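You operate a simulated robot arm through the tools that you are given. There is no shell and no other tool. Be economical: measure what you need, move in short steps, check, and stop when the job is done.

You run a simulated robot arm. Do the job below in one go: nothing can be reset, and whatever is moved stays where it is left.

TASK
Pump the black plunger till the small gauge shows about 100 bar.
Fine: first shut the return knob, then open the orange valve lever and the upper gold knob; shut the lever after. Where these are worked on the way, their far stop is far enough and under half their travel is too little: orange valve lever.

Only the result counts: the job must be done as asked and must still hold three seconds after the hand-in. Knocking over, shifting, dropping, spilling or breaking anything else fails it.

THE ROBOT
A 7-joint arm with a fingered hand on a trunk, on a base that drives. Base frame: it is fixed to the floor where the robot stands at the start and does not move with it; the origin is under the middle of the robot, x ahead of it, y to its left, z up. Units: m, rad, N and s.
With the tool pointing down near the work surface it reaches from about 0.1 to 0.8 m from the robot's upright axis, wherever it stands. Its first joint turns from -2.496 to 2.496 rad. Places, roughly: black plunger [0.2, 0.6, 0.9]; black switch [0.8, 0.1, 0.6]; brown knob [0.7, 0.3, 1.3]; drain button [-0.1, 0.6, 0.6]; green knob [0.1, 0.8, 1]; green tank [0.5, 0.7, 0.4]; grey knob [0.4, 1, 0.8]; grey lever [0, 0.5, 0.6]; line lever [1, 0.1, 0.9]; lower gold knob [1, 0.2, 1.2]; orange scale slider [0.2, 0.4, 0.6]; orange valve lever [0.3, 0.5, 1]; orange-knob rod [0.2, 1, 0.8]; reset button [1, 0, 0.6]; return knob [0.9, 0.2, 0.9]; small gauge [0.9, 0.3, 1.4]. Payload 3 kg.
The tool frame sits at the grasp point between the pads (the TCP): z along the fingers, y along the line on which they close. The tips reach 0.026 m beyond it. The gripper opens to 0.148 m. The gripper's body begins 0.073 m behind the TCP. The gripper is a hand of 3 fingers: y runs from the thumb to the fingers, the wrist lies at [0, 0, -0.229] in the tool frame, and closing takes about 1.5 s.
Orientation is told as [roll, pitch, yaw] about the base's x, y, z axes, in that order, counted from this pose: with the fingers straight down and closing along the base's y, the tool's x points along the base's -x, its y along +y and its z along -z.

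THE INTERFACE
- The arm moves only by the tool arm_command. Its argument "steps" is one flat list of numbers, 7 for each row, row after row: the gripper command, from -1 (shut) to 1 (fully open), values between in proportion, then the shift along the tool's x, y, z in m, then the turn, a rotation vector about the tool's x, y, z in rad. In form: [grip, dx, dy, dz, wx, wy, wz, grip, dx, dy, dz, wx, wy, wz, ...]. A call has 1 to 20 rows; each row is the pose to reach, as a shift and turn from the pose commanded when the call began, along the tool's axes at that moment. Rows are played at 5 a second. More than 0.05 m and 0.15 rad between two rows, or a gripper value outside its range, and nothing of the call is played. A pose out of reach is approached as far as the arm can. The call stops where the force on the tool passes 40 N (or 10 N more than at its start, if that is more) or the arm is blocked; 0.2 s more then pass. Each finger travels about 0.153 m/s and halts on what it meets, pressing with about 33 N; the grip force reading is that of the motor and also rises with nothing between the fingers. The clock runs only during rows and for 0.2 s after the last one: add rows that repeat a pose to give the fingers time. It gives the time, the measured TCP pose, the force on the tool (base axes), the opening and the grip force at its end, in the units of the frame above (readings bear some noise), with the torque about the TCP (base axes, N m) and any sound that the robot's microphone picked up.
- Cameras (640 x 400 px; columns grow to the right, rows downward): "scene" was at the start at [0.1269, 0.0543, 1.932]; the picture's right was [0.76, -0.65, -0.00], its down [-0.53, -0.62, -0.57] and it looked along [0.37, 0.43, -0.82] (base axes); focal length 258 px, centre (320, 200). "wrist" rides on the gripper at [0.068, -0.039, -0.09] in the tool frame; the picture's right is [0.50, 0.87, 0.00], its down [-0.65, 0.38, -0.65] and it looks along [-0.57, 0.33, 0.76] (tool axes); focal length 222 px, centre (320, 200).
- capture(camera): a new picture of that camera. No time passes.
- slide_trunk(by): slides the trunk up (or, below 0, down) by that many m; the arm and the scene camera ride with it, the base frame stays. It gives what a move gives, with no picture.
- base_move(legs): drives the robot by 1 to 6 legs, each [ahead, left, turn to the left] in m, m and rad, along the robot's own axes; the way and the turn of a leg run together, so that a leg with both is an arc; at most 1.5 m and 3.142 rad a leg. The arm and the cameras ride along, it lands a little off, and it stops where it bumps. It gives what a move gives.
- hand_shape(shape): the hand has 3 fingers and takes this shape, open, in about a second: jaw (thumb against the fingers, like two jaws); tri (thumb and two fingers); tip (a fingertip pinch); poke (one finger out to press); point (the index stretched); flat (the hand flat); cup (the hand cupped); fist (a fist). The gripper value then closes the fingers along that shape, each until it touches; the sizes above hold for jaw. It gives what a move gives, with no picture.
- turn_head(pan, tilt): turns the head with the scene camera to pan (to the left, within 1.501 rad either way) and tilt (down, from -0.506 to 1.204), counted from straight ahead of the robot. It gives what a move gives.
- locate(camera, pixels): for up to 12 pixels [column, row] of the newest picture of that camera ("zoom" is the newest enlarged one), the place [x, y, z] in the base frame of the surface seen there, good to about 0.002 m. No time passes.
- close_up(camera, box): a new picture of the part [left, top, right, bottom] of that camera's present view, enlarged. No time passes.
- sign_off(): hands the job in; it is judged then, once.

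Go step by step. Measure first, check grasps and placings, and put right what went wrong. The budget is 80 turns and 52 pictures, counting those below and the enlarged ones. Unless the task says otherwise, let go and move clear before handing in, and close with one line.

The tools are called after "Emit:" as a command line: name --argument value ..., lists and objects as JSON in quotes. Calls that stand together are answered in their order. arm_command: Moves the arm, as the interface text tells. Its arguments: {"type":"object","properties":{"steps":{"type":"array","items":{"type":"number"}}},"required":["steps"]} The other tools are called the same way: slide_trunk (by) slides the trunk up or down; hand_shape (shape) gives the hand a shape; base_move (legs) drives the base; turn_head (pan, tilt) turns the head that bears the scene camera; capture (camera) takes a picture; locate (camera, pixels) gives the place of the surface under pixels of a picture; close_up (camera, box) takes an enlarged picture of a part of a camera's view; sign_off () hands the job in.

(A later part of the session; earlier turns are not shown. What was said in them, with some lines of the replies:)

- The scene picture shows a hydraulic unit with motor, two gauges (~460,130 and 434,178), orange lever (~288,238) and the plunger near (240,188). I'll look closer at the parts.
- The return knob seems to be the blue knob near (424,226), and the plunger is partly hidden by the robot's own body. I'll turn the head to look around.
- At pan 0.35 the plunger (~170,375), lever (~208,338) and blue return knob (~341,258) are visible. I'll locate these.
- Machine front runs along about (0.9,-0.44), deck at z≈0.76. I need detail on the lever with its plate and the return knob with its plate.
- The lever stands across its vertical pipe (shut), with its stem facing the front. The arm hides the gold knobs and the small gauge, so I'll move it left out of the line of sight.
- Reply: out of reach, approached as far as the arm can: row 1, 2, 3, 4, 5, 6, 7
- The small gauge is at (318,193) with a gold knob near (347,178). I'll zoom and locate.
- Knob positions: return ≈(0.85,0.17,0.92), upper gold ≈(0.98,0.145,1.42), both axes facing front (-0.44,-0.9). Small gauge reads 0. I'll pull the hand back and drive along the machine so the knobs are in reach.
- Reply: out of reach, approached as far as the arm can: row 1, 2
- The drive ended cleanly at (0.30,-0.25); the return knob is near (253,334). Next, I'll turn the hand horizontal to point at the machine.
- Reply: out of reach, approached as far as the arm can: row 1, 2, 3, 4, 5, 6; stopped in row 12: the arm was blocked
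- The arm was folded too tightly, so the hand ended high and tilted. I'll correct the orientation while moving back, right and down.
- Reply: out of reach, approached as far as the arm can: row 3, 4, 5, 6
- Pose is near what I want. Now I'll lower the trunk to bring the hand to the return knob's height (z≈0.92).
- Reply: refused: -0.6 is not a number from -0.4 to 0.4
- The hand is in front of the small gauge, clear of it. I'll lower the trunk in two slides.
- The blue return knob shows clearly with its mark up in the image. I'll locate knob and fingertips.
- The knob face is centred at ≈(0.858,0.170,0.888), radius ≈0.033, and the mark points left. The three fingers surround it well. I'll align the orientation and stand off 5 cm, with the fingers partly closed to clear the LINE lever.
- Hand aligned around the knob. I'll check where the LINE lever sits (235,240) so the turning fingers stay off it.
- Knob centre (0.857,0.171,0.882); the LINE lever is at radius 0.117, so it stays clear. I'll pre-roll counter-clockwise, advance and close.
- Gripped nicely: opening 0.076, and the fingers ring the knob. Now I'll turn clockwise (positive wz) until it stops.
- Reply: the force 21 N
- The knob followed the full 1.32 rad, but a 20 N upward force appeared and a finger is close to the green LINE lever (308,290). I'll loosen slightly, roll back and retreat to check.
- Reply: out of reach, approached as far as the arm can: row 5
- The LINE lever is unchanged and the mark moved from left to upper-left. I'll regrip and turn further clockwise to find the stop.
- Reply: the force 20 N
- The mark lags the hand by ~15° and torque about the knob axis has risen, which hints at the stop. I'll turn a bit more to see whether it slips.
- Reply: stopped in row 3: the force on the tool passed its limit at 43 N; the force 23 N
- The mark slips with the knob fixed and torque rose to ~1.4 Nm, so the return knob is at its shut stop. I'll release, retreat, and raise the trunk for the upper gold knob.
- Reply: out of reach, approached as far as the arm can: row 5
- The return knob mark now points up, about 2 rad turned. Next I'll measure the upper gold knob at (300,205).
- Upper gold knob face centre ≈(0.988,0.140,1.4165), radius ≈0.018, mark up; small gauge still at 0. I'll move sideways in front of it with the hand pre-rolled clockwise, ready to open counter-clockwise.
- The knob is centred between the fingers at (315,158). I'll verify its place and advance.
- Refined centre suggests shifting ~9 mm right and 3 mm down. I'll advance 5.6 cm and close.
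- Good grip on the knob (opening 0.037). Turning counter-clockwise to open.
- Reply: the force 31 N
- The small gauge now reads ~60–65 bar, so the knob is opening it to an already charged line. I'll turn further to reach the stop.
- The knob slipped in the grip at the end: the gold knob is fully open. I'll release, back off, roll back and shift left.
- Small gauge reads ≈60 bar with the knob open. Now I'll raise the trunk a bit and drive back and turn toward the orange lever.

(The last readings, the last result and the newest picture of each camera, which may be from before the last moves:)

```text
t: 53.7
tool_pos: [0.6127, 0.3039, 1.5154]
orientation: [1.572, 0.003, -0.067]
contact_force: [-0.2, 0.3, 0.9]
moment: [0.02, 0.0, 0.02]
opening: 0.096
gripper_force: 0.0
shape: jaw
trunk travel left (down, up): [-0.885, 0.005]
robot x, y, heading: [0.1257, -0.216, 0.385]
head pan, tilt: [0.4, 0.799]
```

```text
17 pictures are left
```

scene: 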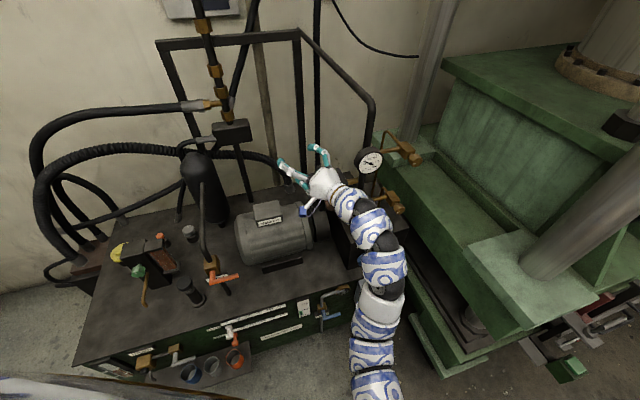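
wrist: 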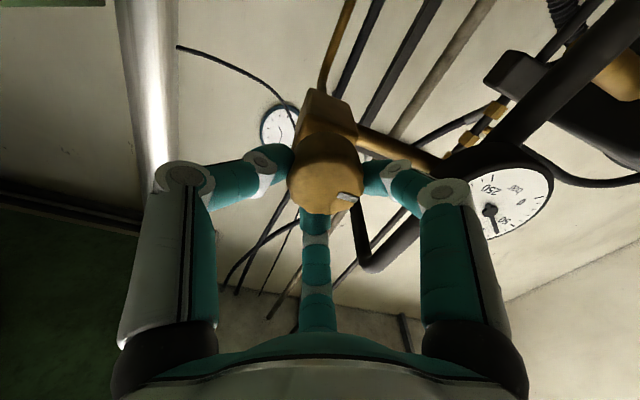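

Great view: lever at (222,279), plunger at (187,288), small gauge at (370,160). I'll measure lever and plunger precisely.

Emit:
close_up --camera "scene" --box '[160, 230, 260, 320]'

Emit:
locate --camera "zoom" --pixels '[[320, 310], [350, 307], [400, 300], [440, 295], [475, 288], [320, 245], [170, 335], [130, 345], [215, 325], [220, 440], [340, 120], [335, 275]]'

```text
4.44 times, centred on (210, 275) of scene
```

zoom: 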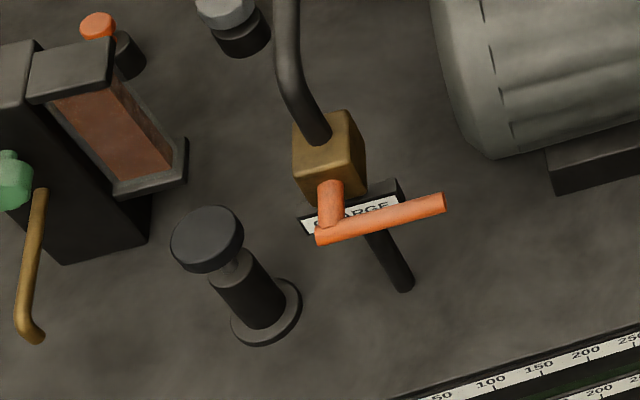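

```text
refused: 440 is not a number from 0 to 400
```

Emit:
locate --camera "zoom" --pixels '[[322, 236], [350, 227], [390, 215], [436, 202], [330, 190], [320, 130], [325, 180], [205, 238], [180, 245], [235, 220], [250, 290], [285, 310]]'

```text
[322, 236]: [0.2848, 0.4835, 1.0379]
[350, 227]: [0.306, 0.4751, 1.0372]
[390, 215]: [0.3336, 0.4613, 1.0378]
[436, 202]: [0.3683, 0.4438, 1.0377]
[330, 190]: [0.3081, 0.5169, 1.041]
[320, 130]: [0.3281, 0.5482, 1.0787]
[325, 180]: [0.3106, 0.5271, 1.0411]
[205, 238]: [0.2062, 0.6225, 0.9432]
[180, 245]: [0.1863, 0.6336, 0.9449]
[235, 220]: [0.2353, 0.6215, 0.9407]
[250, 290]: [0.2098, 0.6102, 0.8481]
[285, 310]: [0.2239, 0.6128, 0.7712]
```

Lever pivot ≈(0.29,0.483,1.03), end ≈(0.372,0.442); plunger head top z 0.944 at (0.211,0.627). I'll move the closed hand to in front of the lever, still high.

Emit:
arm_command --steps '[-1, 0.045, 0, 0.009, 0, -0.056, 0, -1, 0.09, 0, 0.018, 0, -0.112, 0, -1, 0.135, 0, 0.027, 0, -0.169, 0, -1, 0.18, 0, 0.036, 0, -0.225, 0, -1, 0.225, 0, 0.045, 0, -0.282, 0, -1, 0.27, 0, 0.053, 0, -0.338, 0, -1, 0.315, 0, 0.061, 0, -0.395, 0]'

```text
t: 55.3
tool_pos: [0.3016, 0.3844, 1.5143]
orientation: [1.572, 0.003, -0.464]
contact_force: [-0.1, 0.2, 0.4]
moment: [-0.02, 0.02, -0.02]
opening: 0.0
gripper_force: 33.6
shape: jaw
trunk travel left (down, up): [-0.885, 0.005]
robot x, y, heading: [0.1243, -0.2188, 0.391]
head pan, tilt: [0.4, 0.799]
```

Reached exactly. Lowering the trunk to just above lever height.

Emit:
slide_trunk --by -0.4

Emit:
capture --camera "scene"

```text
t: 59.1
tool_pos: [0.3038, 0.3845, 1.1153]
orientation: [1.571, 0.003, -0.462]
contact_force: [0.1, 0.4, -1.7]
moment: [-0.02, -0.01, 0.05]
opening: 0.0002
gripper_force: 32.6
shape: jaw
trunk travel left (down, up): [-0.485, 0.405]
robot x, y, heading: [0.128, -0.2162, 0.39]
head pan, tilt: [0.4, 0.799]
```

```text
15 pictures are left
```

scene: 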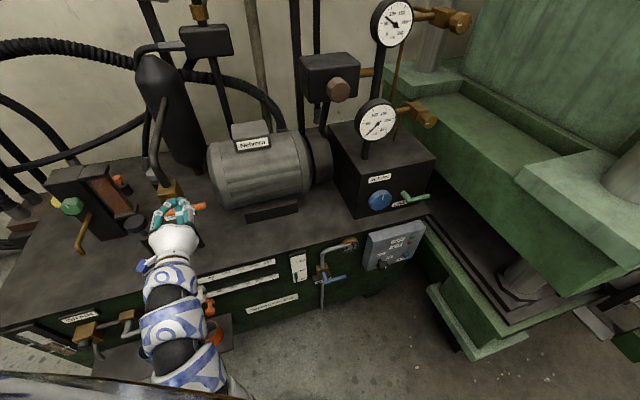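

The hand is poised in front of the lever. I'll advance over the handle and press it down along its arc; a force stop will tell if it turns the other way.

Emit:
arm_command --steps '[-1, 0, 0, 0.04, 0, 0, 0, -1, 0, 0, 0.082, 0, 0, 0, -1, 0, -0.03, 0.082, 0, 0, 0, -1, 0, -0.056, 0.082, 0, 0, 0, -1, -0.005, -0.071, 0.082, 0, 0, 0, -1, -0.0066, -0.0875, 0.082, 0, 0, 0, -1, -0.004, -0.104, 0.082, 0, 0, 0, -1, 0.0025, -0.1186, 0.082, 0, 0, 0, -1, 0.013, -0.131, 0.082, 0, 0, 0, -1, 0.026, -0.141, 0.082, 0, 0, 0, -1, 0.036, -0.141, 0.082, 0, 0, 0]'

Emit:
capture --camera "wrist"

```text
t: 60.4
tool_pos: [0.3422, 0.4514, 1.0543]
orientation: [1.591, 0.011, -0.459]
contact_force: [-9.3, -20.1, 19.3]
moment: [-0.35, 0.15, -0.01]
opening: 0.0
gripper_force: 32.7
shape: jaw
trunk travel left (down, up): [-0.485, 0.405]
robot x, y, heading: [0.1269, -0.2155, 0.388]
head pan, tilt: [0.4, 0.799]
stopped in row 6: the force on the tool passed its limit at 44 N (the readings are from after the stop); the commanded pose is now the measured one
```

```text
14 pictures are left
```

wrist: 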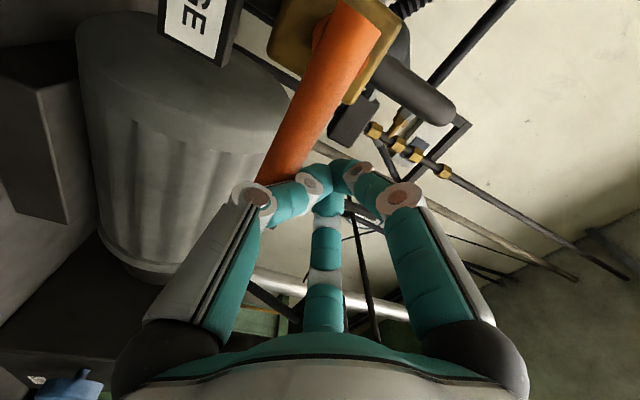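

The handle didn't yield downward (44 N stop), so it opens upward. I'll back out, go underneath and push up along the mirrored arc.

Emit:
arm_command --steps '[-1, 0, 0.01, 0, 0, 0, 0, -1, 0, 0.01, -0.045, 0, 0, 0, -1, 0, 0.01, -0.09, 0, 0, 0, -1, 0, -0.038, -0.09, 0, 0, 0, -1, 0, -0.085, -0.09, 0, 0, 0, -1, 0, -0.085, -0.05, 0, 0, 0, -1, 0, -0.085, -0.012, 0, 0, 0, -1, 0.005, -0.055, -0.012, 0, 0, 0, -1, 0, -0.04, -0.012, 0, 0, 0, -1, -0.002, -0.024, -0.012, 0, 0, 0, -1, 0.001, -0.0076, -0.012, 0, 0, 0, -1, 0.007, 0.0073, -0.012, 0, 0, 0, -1, 0.018, 0.02, -0.012, 0, 0, 0, -1, 0.031, 0.03, -0.012, 0, 0, 0, -1, 0.041, 0.03, -0.012, 0, 0, 0]'

Emit:
capture --camera "wrist"

```text
t: 63.6
tool_pos: [0.3039, 0.4594, 1.0785]
orientation: [1.583, 0.009, -0.465]
contact_force: [13.2, -17.1, -4.2]
moment: [0.08, 0.08, -0.09]
opening: 0.0003
gripper_force: 32.6
shape: jaw
trunk travel left (down, up): [-0.485, 0.405]
robot x, y, heading: [0.1273, -0.2138, 0.389]
head pan, tilt: [0.4, 0.799]
```

```text
13 pictures are left
```

wrist: 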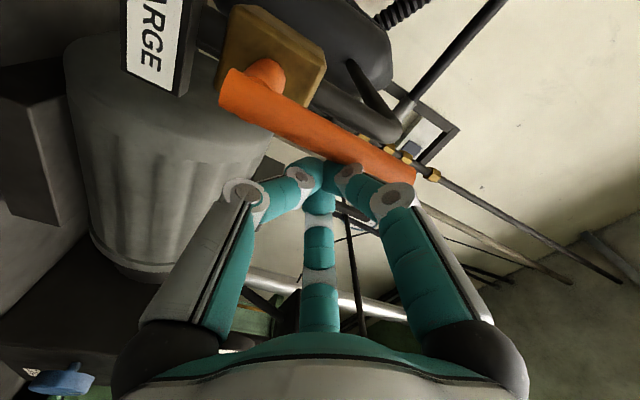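

The lever is now up, parallel to its pipe. A small extra push to seat it at the far stop.

Emit:
arm_command --steps '[-1, 0.008, 0, -0.004, 0, 0, 0, -1, 0.018, 0, -0.004, 0, 0, 0, -1, 0.028, 0, -0.004, 0, 0, 0]'

Emit:
arm_command --steps '[-1, -0.03, 0, 0, 0, 0, 0, -1, -0.03, 0, -0.05, 0, 0, 0, -1, -0.03, 0, -0.1, 0, 0, 0]'

Emit:
capture --camera "wrist"

```text
t: 64.2
tool_pos: [0.2941, 0.463, 1.0838]
orientation: [1.584, 0.006, -0.477]
contact_force: [18.1, -19.5, 3.7]
moment: [-0.37, -0.43, -0.33]
opening: 0.0
gripper_force: 33.3
shape: jaw
trunk travel left (down, up): [-0.485, 0.405]
robot x, y, heading: [0.1264, -0.2158, 0.389]
head pan, tilt: [0.4, 0.799]
stopped in row 3: the force on the tool passed its limit at 48 N (the readings are from after the stop); the commanded pose is now the measured one
```

```text
t: 65.0
tool_pos: [0.273, 0.3654, 1.0819]
orientation: [1.583, 0.006, -0.469]
contact_force: [0.2, 0.7, -0.2]
moment: [0.01, 0.05, -0.03]
opening: 0.0001
gripper_force: 32.7
shape: jaw
trunk travel left (down, up): [-0.485, 0.405]
robot x, y, heading: [0.1268, -0.2151, 0.389]
head pan, tilt: [0.4, 0.799]
```

```text
12 pictures are left
```

wrist: 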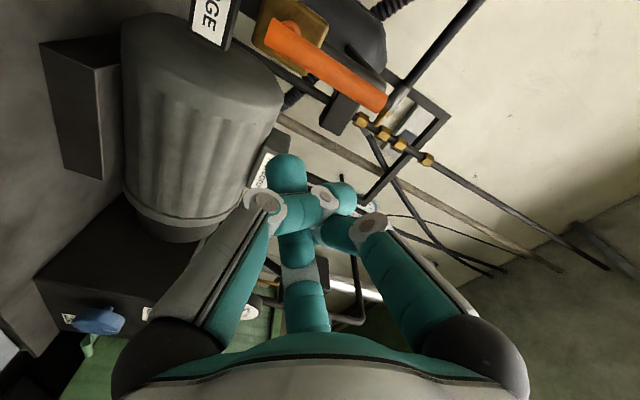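

The lever sits at its far stop. Next the plunger: I'll move left, tilt the closed fingertips down ~0.7 rad, and hover above the head at (0.211,0.627,0.944).

Emit:
arm_command --steps '[-1, 0.035, 0, 0, 0.14, 0, 0, -1, 0.07, 0, 0, 0.28, 0, 0, -1, 0.105, 0, 0, 0.42, 0, 0, -1, 0.14, 0, 0, 0.56, 0, 0, -1, 0.173, 0, 0, 0.7, 0, 0, -1, 0.173, -0.01, 0.045, 0.7, 0, 0, -1, 0.173, -0.02, 0.09, 0.7, 0, 0, -1, 0.173, -0.03, 0.135, 0.7, 0, 0, -1, 0.173, -0.05, 0.175, 0.7, 0, 0, -1, 0.173, -0.06, 0.186, 0.7, 0, 0]'

Emit:
turn_head --pan 0.45 --tilt 0.65

Emit:
capture --camera "scene"

```text
t: 67.2
tool_pos: [0.1983, 0.6071, 1.0213]
orientation: [0.884, 0.005, -0.47]
contact_force: [-0.4, -0.5, 0.2]
moment: [0.0, 0.01, -0.05]
opening: 0.0
gripper_force: 33.3
shape: jaw
trunk travel left (down, up): [-0.485, 0.405]
robot x, y, heading: [0.1262, -0.2207, 0.387]
head pan, tilt: [0.4, 0.799]
```

```text
t: 67.9
tool_pos: [0.1987, 0.6064, 1.0233]
orientation: [0.883, 0.006, -0.472]
contact_force: [0.5, -0.6, 0.2]
moment: [-0.03, -0.02, 0.02]
opening: 0.0001
gripper_force: 32.5
shape: jaw
trunk travel left (down, up): [-0.485, 0.405]
robot x, y, heading: [0.1289, -0.2134, 0.392]
head pan, tilt: [0.45, 0.649]
```

```text
11 pictures are left
```

scene: 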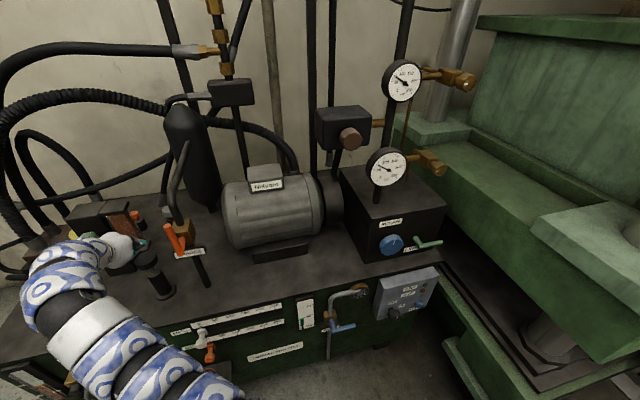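

The hand hovers by the plunger (145,262). I'll zoom on the gauges and the plunger.

Emit:
close_up --camera "scene" --box '[360, 50, 440, 200]'

Emit:
locate --camera "scene" --pixels '[[147, 258], [138, 258], [157, 258], [148, 252], [137, 243]]'

```text
2.67 times, centred on (400, 125) of scene
```

zoom: 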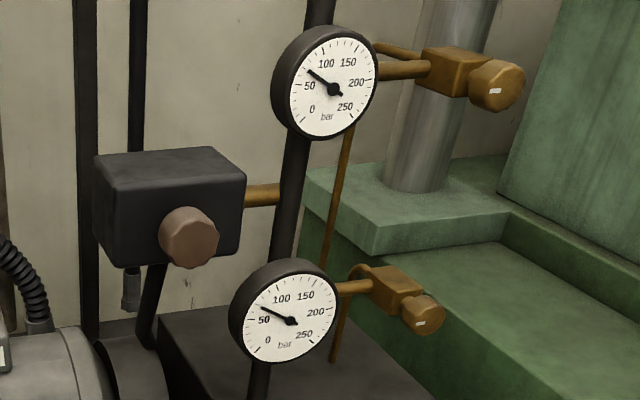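

```text
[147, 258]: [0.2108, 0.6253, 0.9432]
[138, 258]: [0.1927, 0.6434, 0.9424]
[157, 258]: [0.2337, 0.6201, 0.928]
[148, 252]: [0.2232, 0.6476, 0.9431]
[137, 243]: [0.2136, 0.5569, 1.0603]
```

Small gauge ≈68 bar. The tip is right above the head; one press stroke downward now, to learn travel and force.

Emit:
arm_command --steps '[-1, 0, -0.0258, 0.0316, 0, 0, 0, -1, 0, -0.0412, 0.0443, 0, 0, 0, -1, 0, -0.0495, 0.0506, 0, 0, 0, -1, 0, -0.0567, 0.057, 0, 0, 0, -1, 0, -0.0644, 0.0633, 0, 0, 0, -1, 0, -0.0721, 0.0697, 0, 0, 0, -1, 0, -0.0798, 0.076, 0, 0, 0]'

Emit:
capture --camera "scene"

```text
t: 69.5
tool_pos: [0.2044, 0.6201, 0.9299]
orientation: [0.903, 0.013, -0.471]
contact_force: [0.1, -0.5, 19.7]
moment: [-0.14, 0.25, 0.01]
opening: 0.0002
gripper_force: 33.2
shape: jaw
trunk travel left (down, up): [-0.485, 0.405]
robot x, y, heading: [0.1273, -0.2182, 0.385]
head pan, tilt: [0.45, 0.649]
stopped in row 7: the force on the tool passed its limit at 45 N (the readings are from after the stop); the commanded pose is now the measured one
```

```text
9 pictures are left
```

scene: 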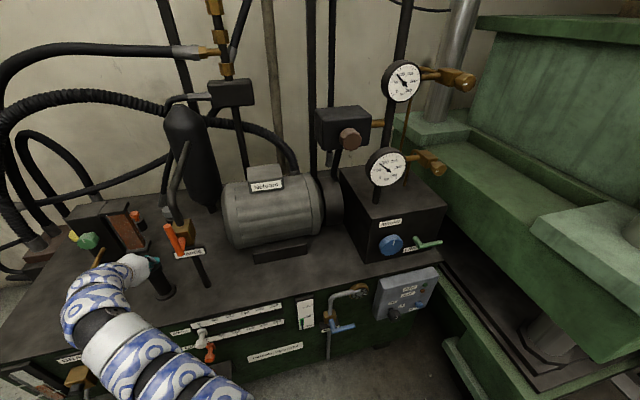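

It was pressed ~3 cm to the bottom (45 N stop). Checking the gauge.

Emit:
close_up --camera "scene" --box '[380, 55, 430, 105]'

```text
8.00 times, centred on (405, 80) of scene
```

zoom: 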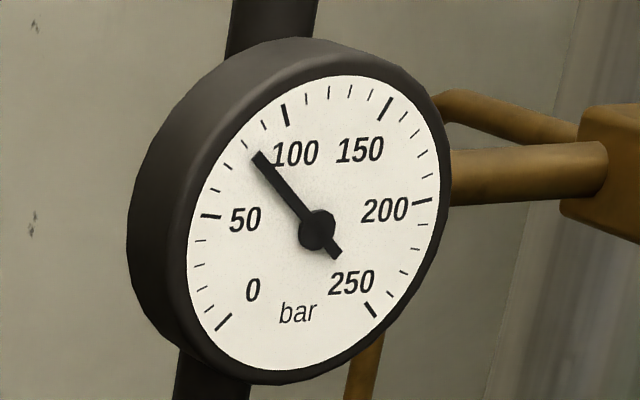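

Needle ≈81 bar (was ≈68): about 13 bar per stroke. Lift to let the plunger rise and press a second stroke.

Emit:
arm_command --steps '[-1, 0, 0.0177, -0.014, 0, 0, 0, -1, 0, 0.0353, -0.0279, 0, 0, 0, -1, 0, 0.0353, -0.0279, 0, 0, 0, -1, 0, 0.0353, -0.0279, 0, 0, 0, -1, 0, 0.0235, -0.0186, 0, 0, 0, -1, 0, 0.0157, -0.0124, 0, 0, 0, -1, 0, 0.0078, -0.0062, 0, 0, 0, -1, 0, 0, 0, 0, 0, 0, -1, 0, -0.0047, 0.0037, 0, 0, 0]'

Emit:
close_up --camera "scene" --box '[380, 55, 430, 105]'

```text
t: 71.5
tool_pos: [0.2065, 0.6212, 0.9286]
orientation: [0.912, 0.015, -0.472]
contact_force: [-0.5, -0.4, 19.7]
moment: [-0.12, 0.29, 0.03]
opening: 0.0
gripper_force: 33.2
shape: jaw
trunk travel left (down, up): [-0.485, 0.405]
robot x, y, heading: [0.128, -0.2144, 0.383]
head pan, tilt: [0.45, 0.649]
stopped in row 9: the force on the tool passed its limit at 43 N (the readings are from after the stop); the commanded pose is now the measured one
```

```text
8.00 times, centred on (405, 80) of scene
```

zoom: 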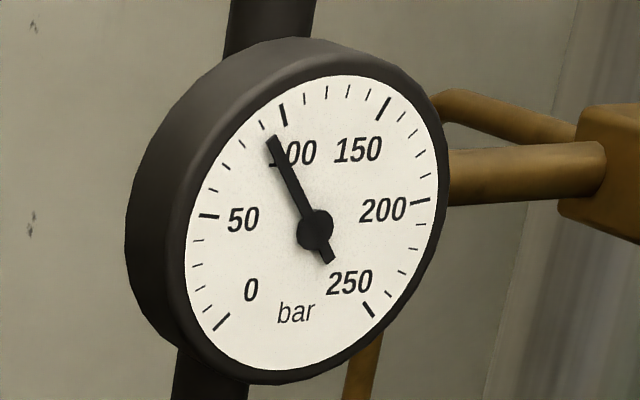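

Needle ≈92 bar. One partial stroke (about two thirds) should bring ~100.

Emit:
arm_command --steps '[-1, 0, 0.0178, -0.014, 0, 0, 0, -1, 0, 0.0356, -0.0275, 0, 0, 0, -1, 0, 0.0356, -0.0275, 0, 0, 0, -1, 0, 0.0356, -0.0275, 0, 0, 0, -1, 0, 0.0237, -0.0184, 0, 0, 0, -1, 0, 0.0158, -0.0122, 0, 0, 0, -1, 0, 0.0063, -0.0049, 0, 0, 0, -1, 0, 0.0063, -0.0049, 0, 0, 0]'

Emit:
close_up --camera "scene" --box '[380, 55, 430, 105]'

```text
t: 73.3
tool_pos: [0.207, 0.6204, 0.9349]
orientation: [0.906, 0.012, -0.473]
contact_force: [1.8, 2.7, 12.2]
moment: [0.07, 0.09, -0.05]
opening: 0.0
gripper_force: 32.8
shape: jaw
trunk travel left (down, up): [-0.485, 0.405]
robot x, y, heading: [0.1243, -0.2176, 0.387]
head pan, tilt: [0.45, 0.649]
```

```text
8.00 times, centred on (405, 80) of scene
```

zoom: 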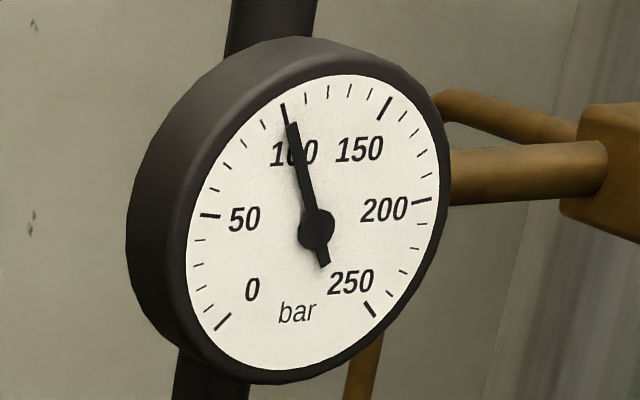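

Needle ≈100 bar. Now I'll lift off, back away and straighten the hand to the left of the (vertical) lever.

Emit:
arm_command --steps '[-1, 0, 0.0315, -0.0247, 0, 0, 0, -1, 0, 0.0708, -0.0555, 0, 0, 0, -1, 0, 0.1023, -0.0802, 0, 0, 0, -1, 0, 0.1057, -0.1083, 0, 0, 0, -1, 0, 0.0872, -0.132, 0, 0, 0, -1, 0, 0.0625, -0.1634, 0, 0, 0, -1, 0, 0.0378, -0.1949, 0, 0, 0, -1, 0, 0.0131, -0.2264, 0, 0, 0, -1, 0, -0.0054, -0.25, 0, 0, 0, -1, -0.013, -0.0054, -0.25, -0.133, 0, 0, -1, -0.026, -0.0054, -0.25, -0.266, 0, 0, -1, -0.039, -0.0054, -0.25, -0.399, 0, 0, -1, -0.052, -0.0054, -0.25, -0.532, 0, 0, -1, -0.065, -0.0054, -0.25, -0.665, 0, 0]'

Emit:
capture --camera "scene"

```text
t: 76.3
tool_pos: [0.1748, 0.4124, 1.0706]
orientation: [1.559, 0.009, -0.467]
contact_force: [0.5, -0.3, -0.6]
moment: [-0.03, 0.0, -0.05]
opening: 0.0
gripper_force: 32.6
shape: jaw
trunk travel left (down, up): [-0.485, 0.405]
robot x, y, heading: [0.1266, -0.2202, 0.388]
head pan, tilt: [0.45, 0.649]
```

```text
5 pictures are left
```

scene: 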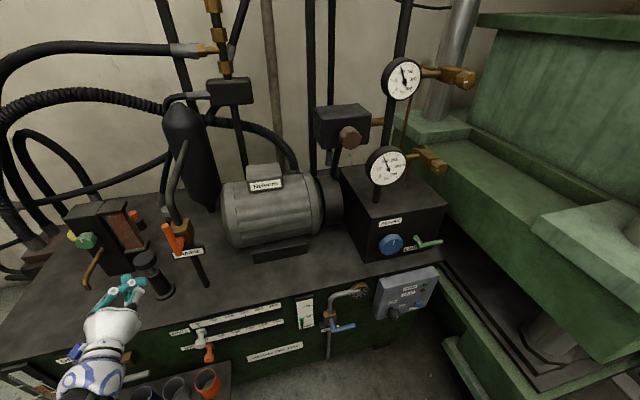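

The lever is up at (173,238) and the hand is in front-left of it. I'll advance and sweep it right and down back to shut.

Emit:
arm_command --steps '[-1, 0, 0.0134, 0.045, 0, 0, 0, -1, 0, 0.0134, 0.08, 0, 0, 0, -1, 0, 0.0134, 0.098, 0, 0, 0, -1, -0.0265, 0.0134, 0.098, 0, 0, 0, -1, -0.0415, 0.0134, 0.098, 0, 0, 0, -1, -0.0567, 0.0194, 0.098, 0, 0, 0, -1, -0.073, 0.021, 0.098, 0, 0, 0, -1, -0.0892, 0.0184, 0.098, 0, 0, 0, -1, -0.1041, 0.0119, 0.098, 0, 0, 0, -1, -0.1165, 0.0014, 0.098, 0, 0, 0, -1, -0.1265, -0.0116, 0.098, 0, 0, 0, -1, -0.1265, -0.0196, 0.098, 0, 0, 0, -1, -0.1265, -0.0276, 0.098, 0, 0, 0]'

Emit:
capture --camera "wrist"

```text
t: 79.1
tool_pos: [0.3322, 0.4416, 1.0524]
orientation: [1.567, 0.012, -0.471]
contact_force: [0.1, 0.4, 1.5]
moment: [0.0, -0.02, -0.02]
opening: 0.0002
gripper_force: 33.0
shape: jaw
trunk travel left (down, up): [-0.485, 0.405]
robot x, y, heading: [0.1293, -0.2162, 0.39]
head pan, tilt: [0.45, 0.649]
```

```text
4 pictures are left
```

wrist: 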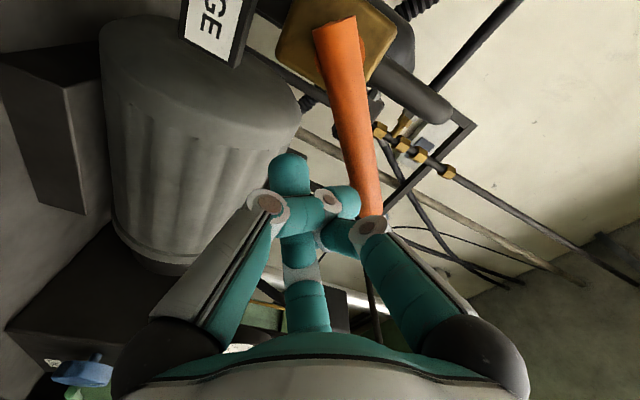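

The lever is only ~60 % back; the tips slid off in front of it (no contact force). I'll back out, go above and repeat with the fingers deeper.

Emit:
arm_command --steps '[-1, 0, 0, -0.045, 0, 0, 0, -1, 0, 0, -0.08, 0, 0, 0, -1, 0, 0.045, -0.08, 0, 0, 0, -1, 0.006, 0.087, -0.08, 0, 0, 0, -1, 0.006, 0.087, -0.035, 0, 0, 0, -1, 0.006, 0.087, 0.01, 0, 0, 0, -1, 0.006, 0.087, 0.018, 0, 0, 0, -1, 0.014, 0.052, 0.018, 0, 0, 0, -1, 0.0234, 0.0305, 0.018, 0, 0, 0, -1, 0.011, 0.02, 0.018, 0, 0, 0, -1, 0.001, 0.007, 0.018, 0, 0, 0, -1, 0.001, -0.001, 0.018, 0, 0, 0, -1, 0.001, -0.011, 0.018, 0, 0, 0]'

Emit:
capture --camera "wrist"

```text
t: 81.7
tool_pos: [0.3361, 0.4583, 1.0626]
orientation: [1.586, 0.02, -0.469]
contact_force: [-6.1, 3.3, 21.2]
moment: [0.26, 0.22, 0.02]
opening: 0.0003
gripper_force: 32.6
shape: jaw
trunk travel left (down, up): [-0.485, 0.405]
robot x, y, heading: [0.1262, -0.2158, 0.39]
head pan, tilt: [0.45, 0.649]
stopped in row 13: the force on the tool passed its limit at 45 N (the readings are from after the stop); the commanded pose is now the measured one
```

```text
3 pictures are left
```

wrist: 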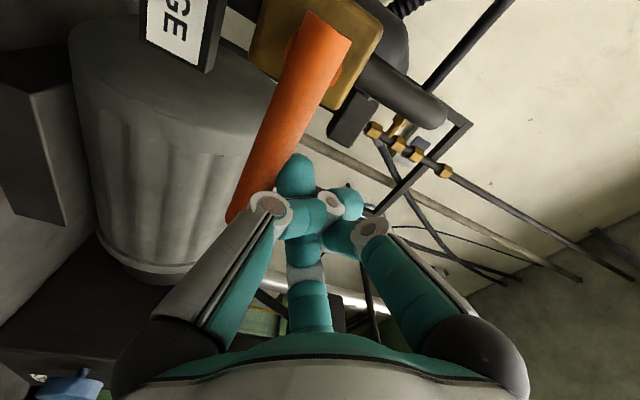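

The lever reached its stop (45 N) and looks horizontal. I'll back off clear and check lever and gauge.

Emit:
arm_command --steps '[-1, 0, 0.01, -0.01, 0, 0, 0, -1, 0, 0.015, -0.055, 0, 0, 0, -1, 0, 0.015, -0.1, 0, 0, 0, -1, 0, 0.015, -0.14, 0, 0, 0]'

Emit:
close_up --camera "scene" --box '[140, 200, 230, 270]'

Emit:
close_up --camera "scene" --box '[380, 55, 430, 105]'

```text
t: 82.7
tool_pos: [0.2716, 0.3326, 1.0698]
orientation: [1.58, 0.015, -0.469]
contact_force: [0.4, -0.2, -0.3]
moment: [-0.01, 0.01, 0.04]
opening: 0.0
gripper_force: 33.4
shape: jaw
trunk travel left (down, up): [-0.485, 0.405]
robot x, y, heading: [0.1243, -0.2154, 0.391]
head pan, tilt: [0.45, 0.649]
```

```text
5.71 times, centred on (185, 235) of scene
```

zoom: 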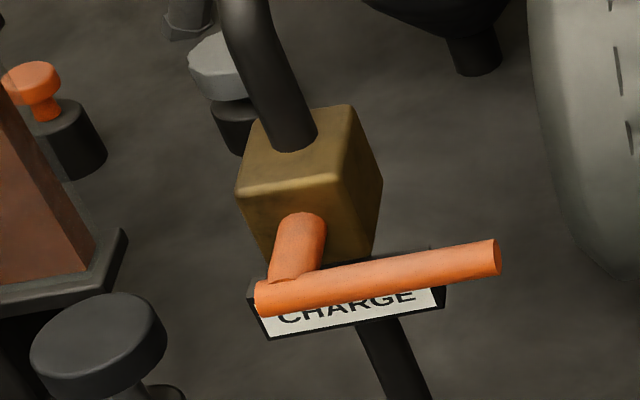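

```text
8.00 times, centred on (405, 80) of scene
```

zoom: 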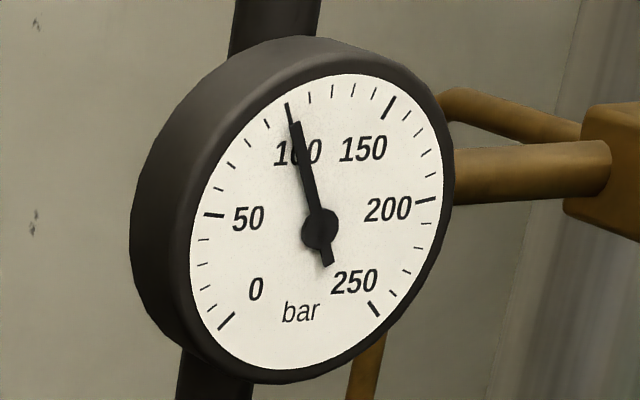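

The lever is horizontal again, parallel to its CHARGE plate. The small gauge holds at ≈100 bar and the hand is clear, so I'm handing in.

Emit:
sign_off

```text
The job is handed in.
```

The small gauge shows about 100 bar, with the return knob shut, the upper gold knob open, and the orange valve lever opened for pumping and shut again afterwards. I opened the gold knob before the lever.
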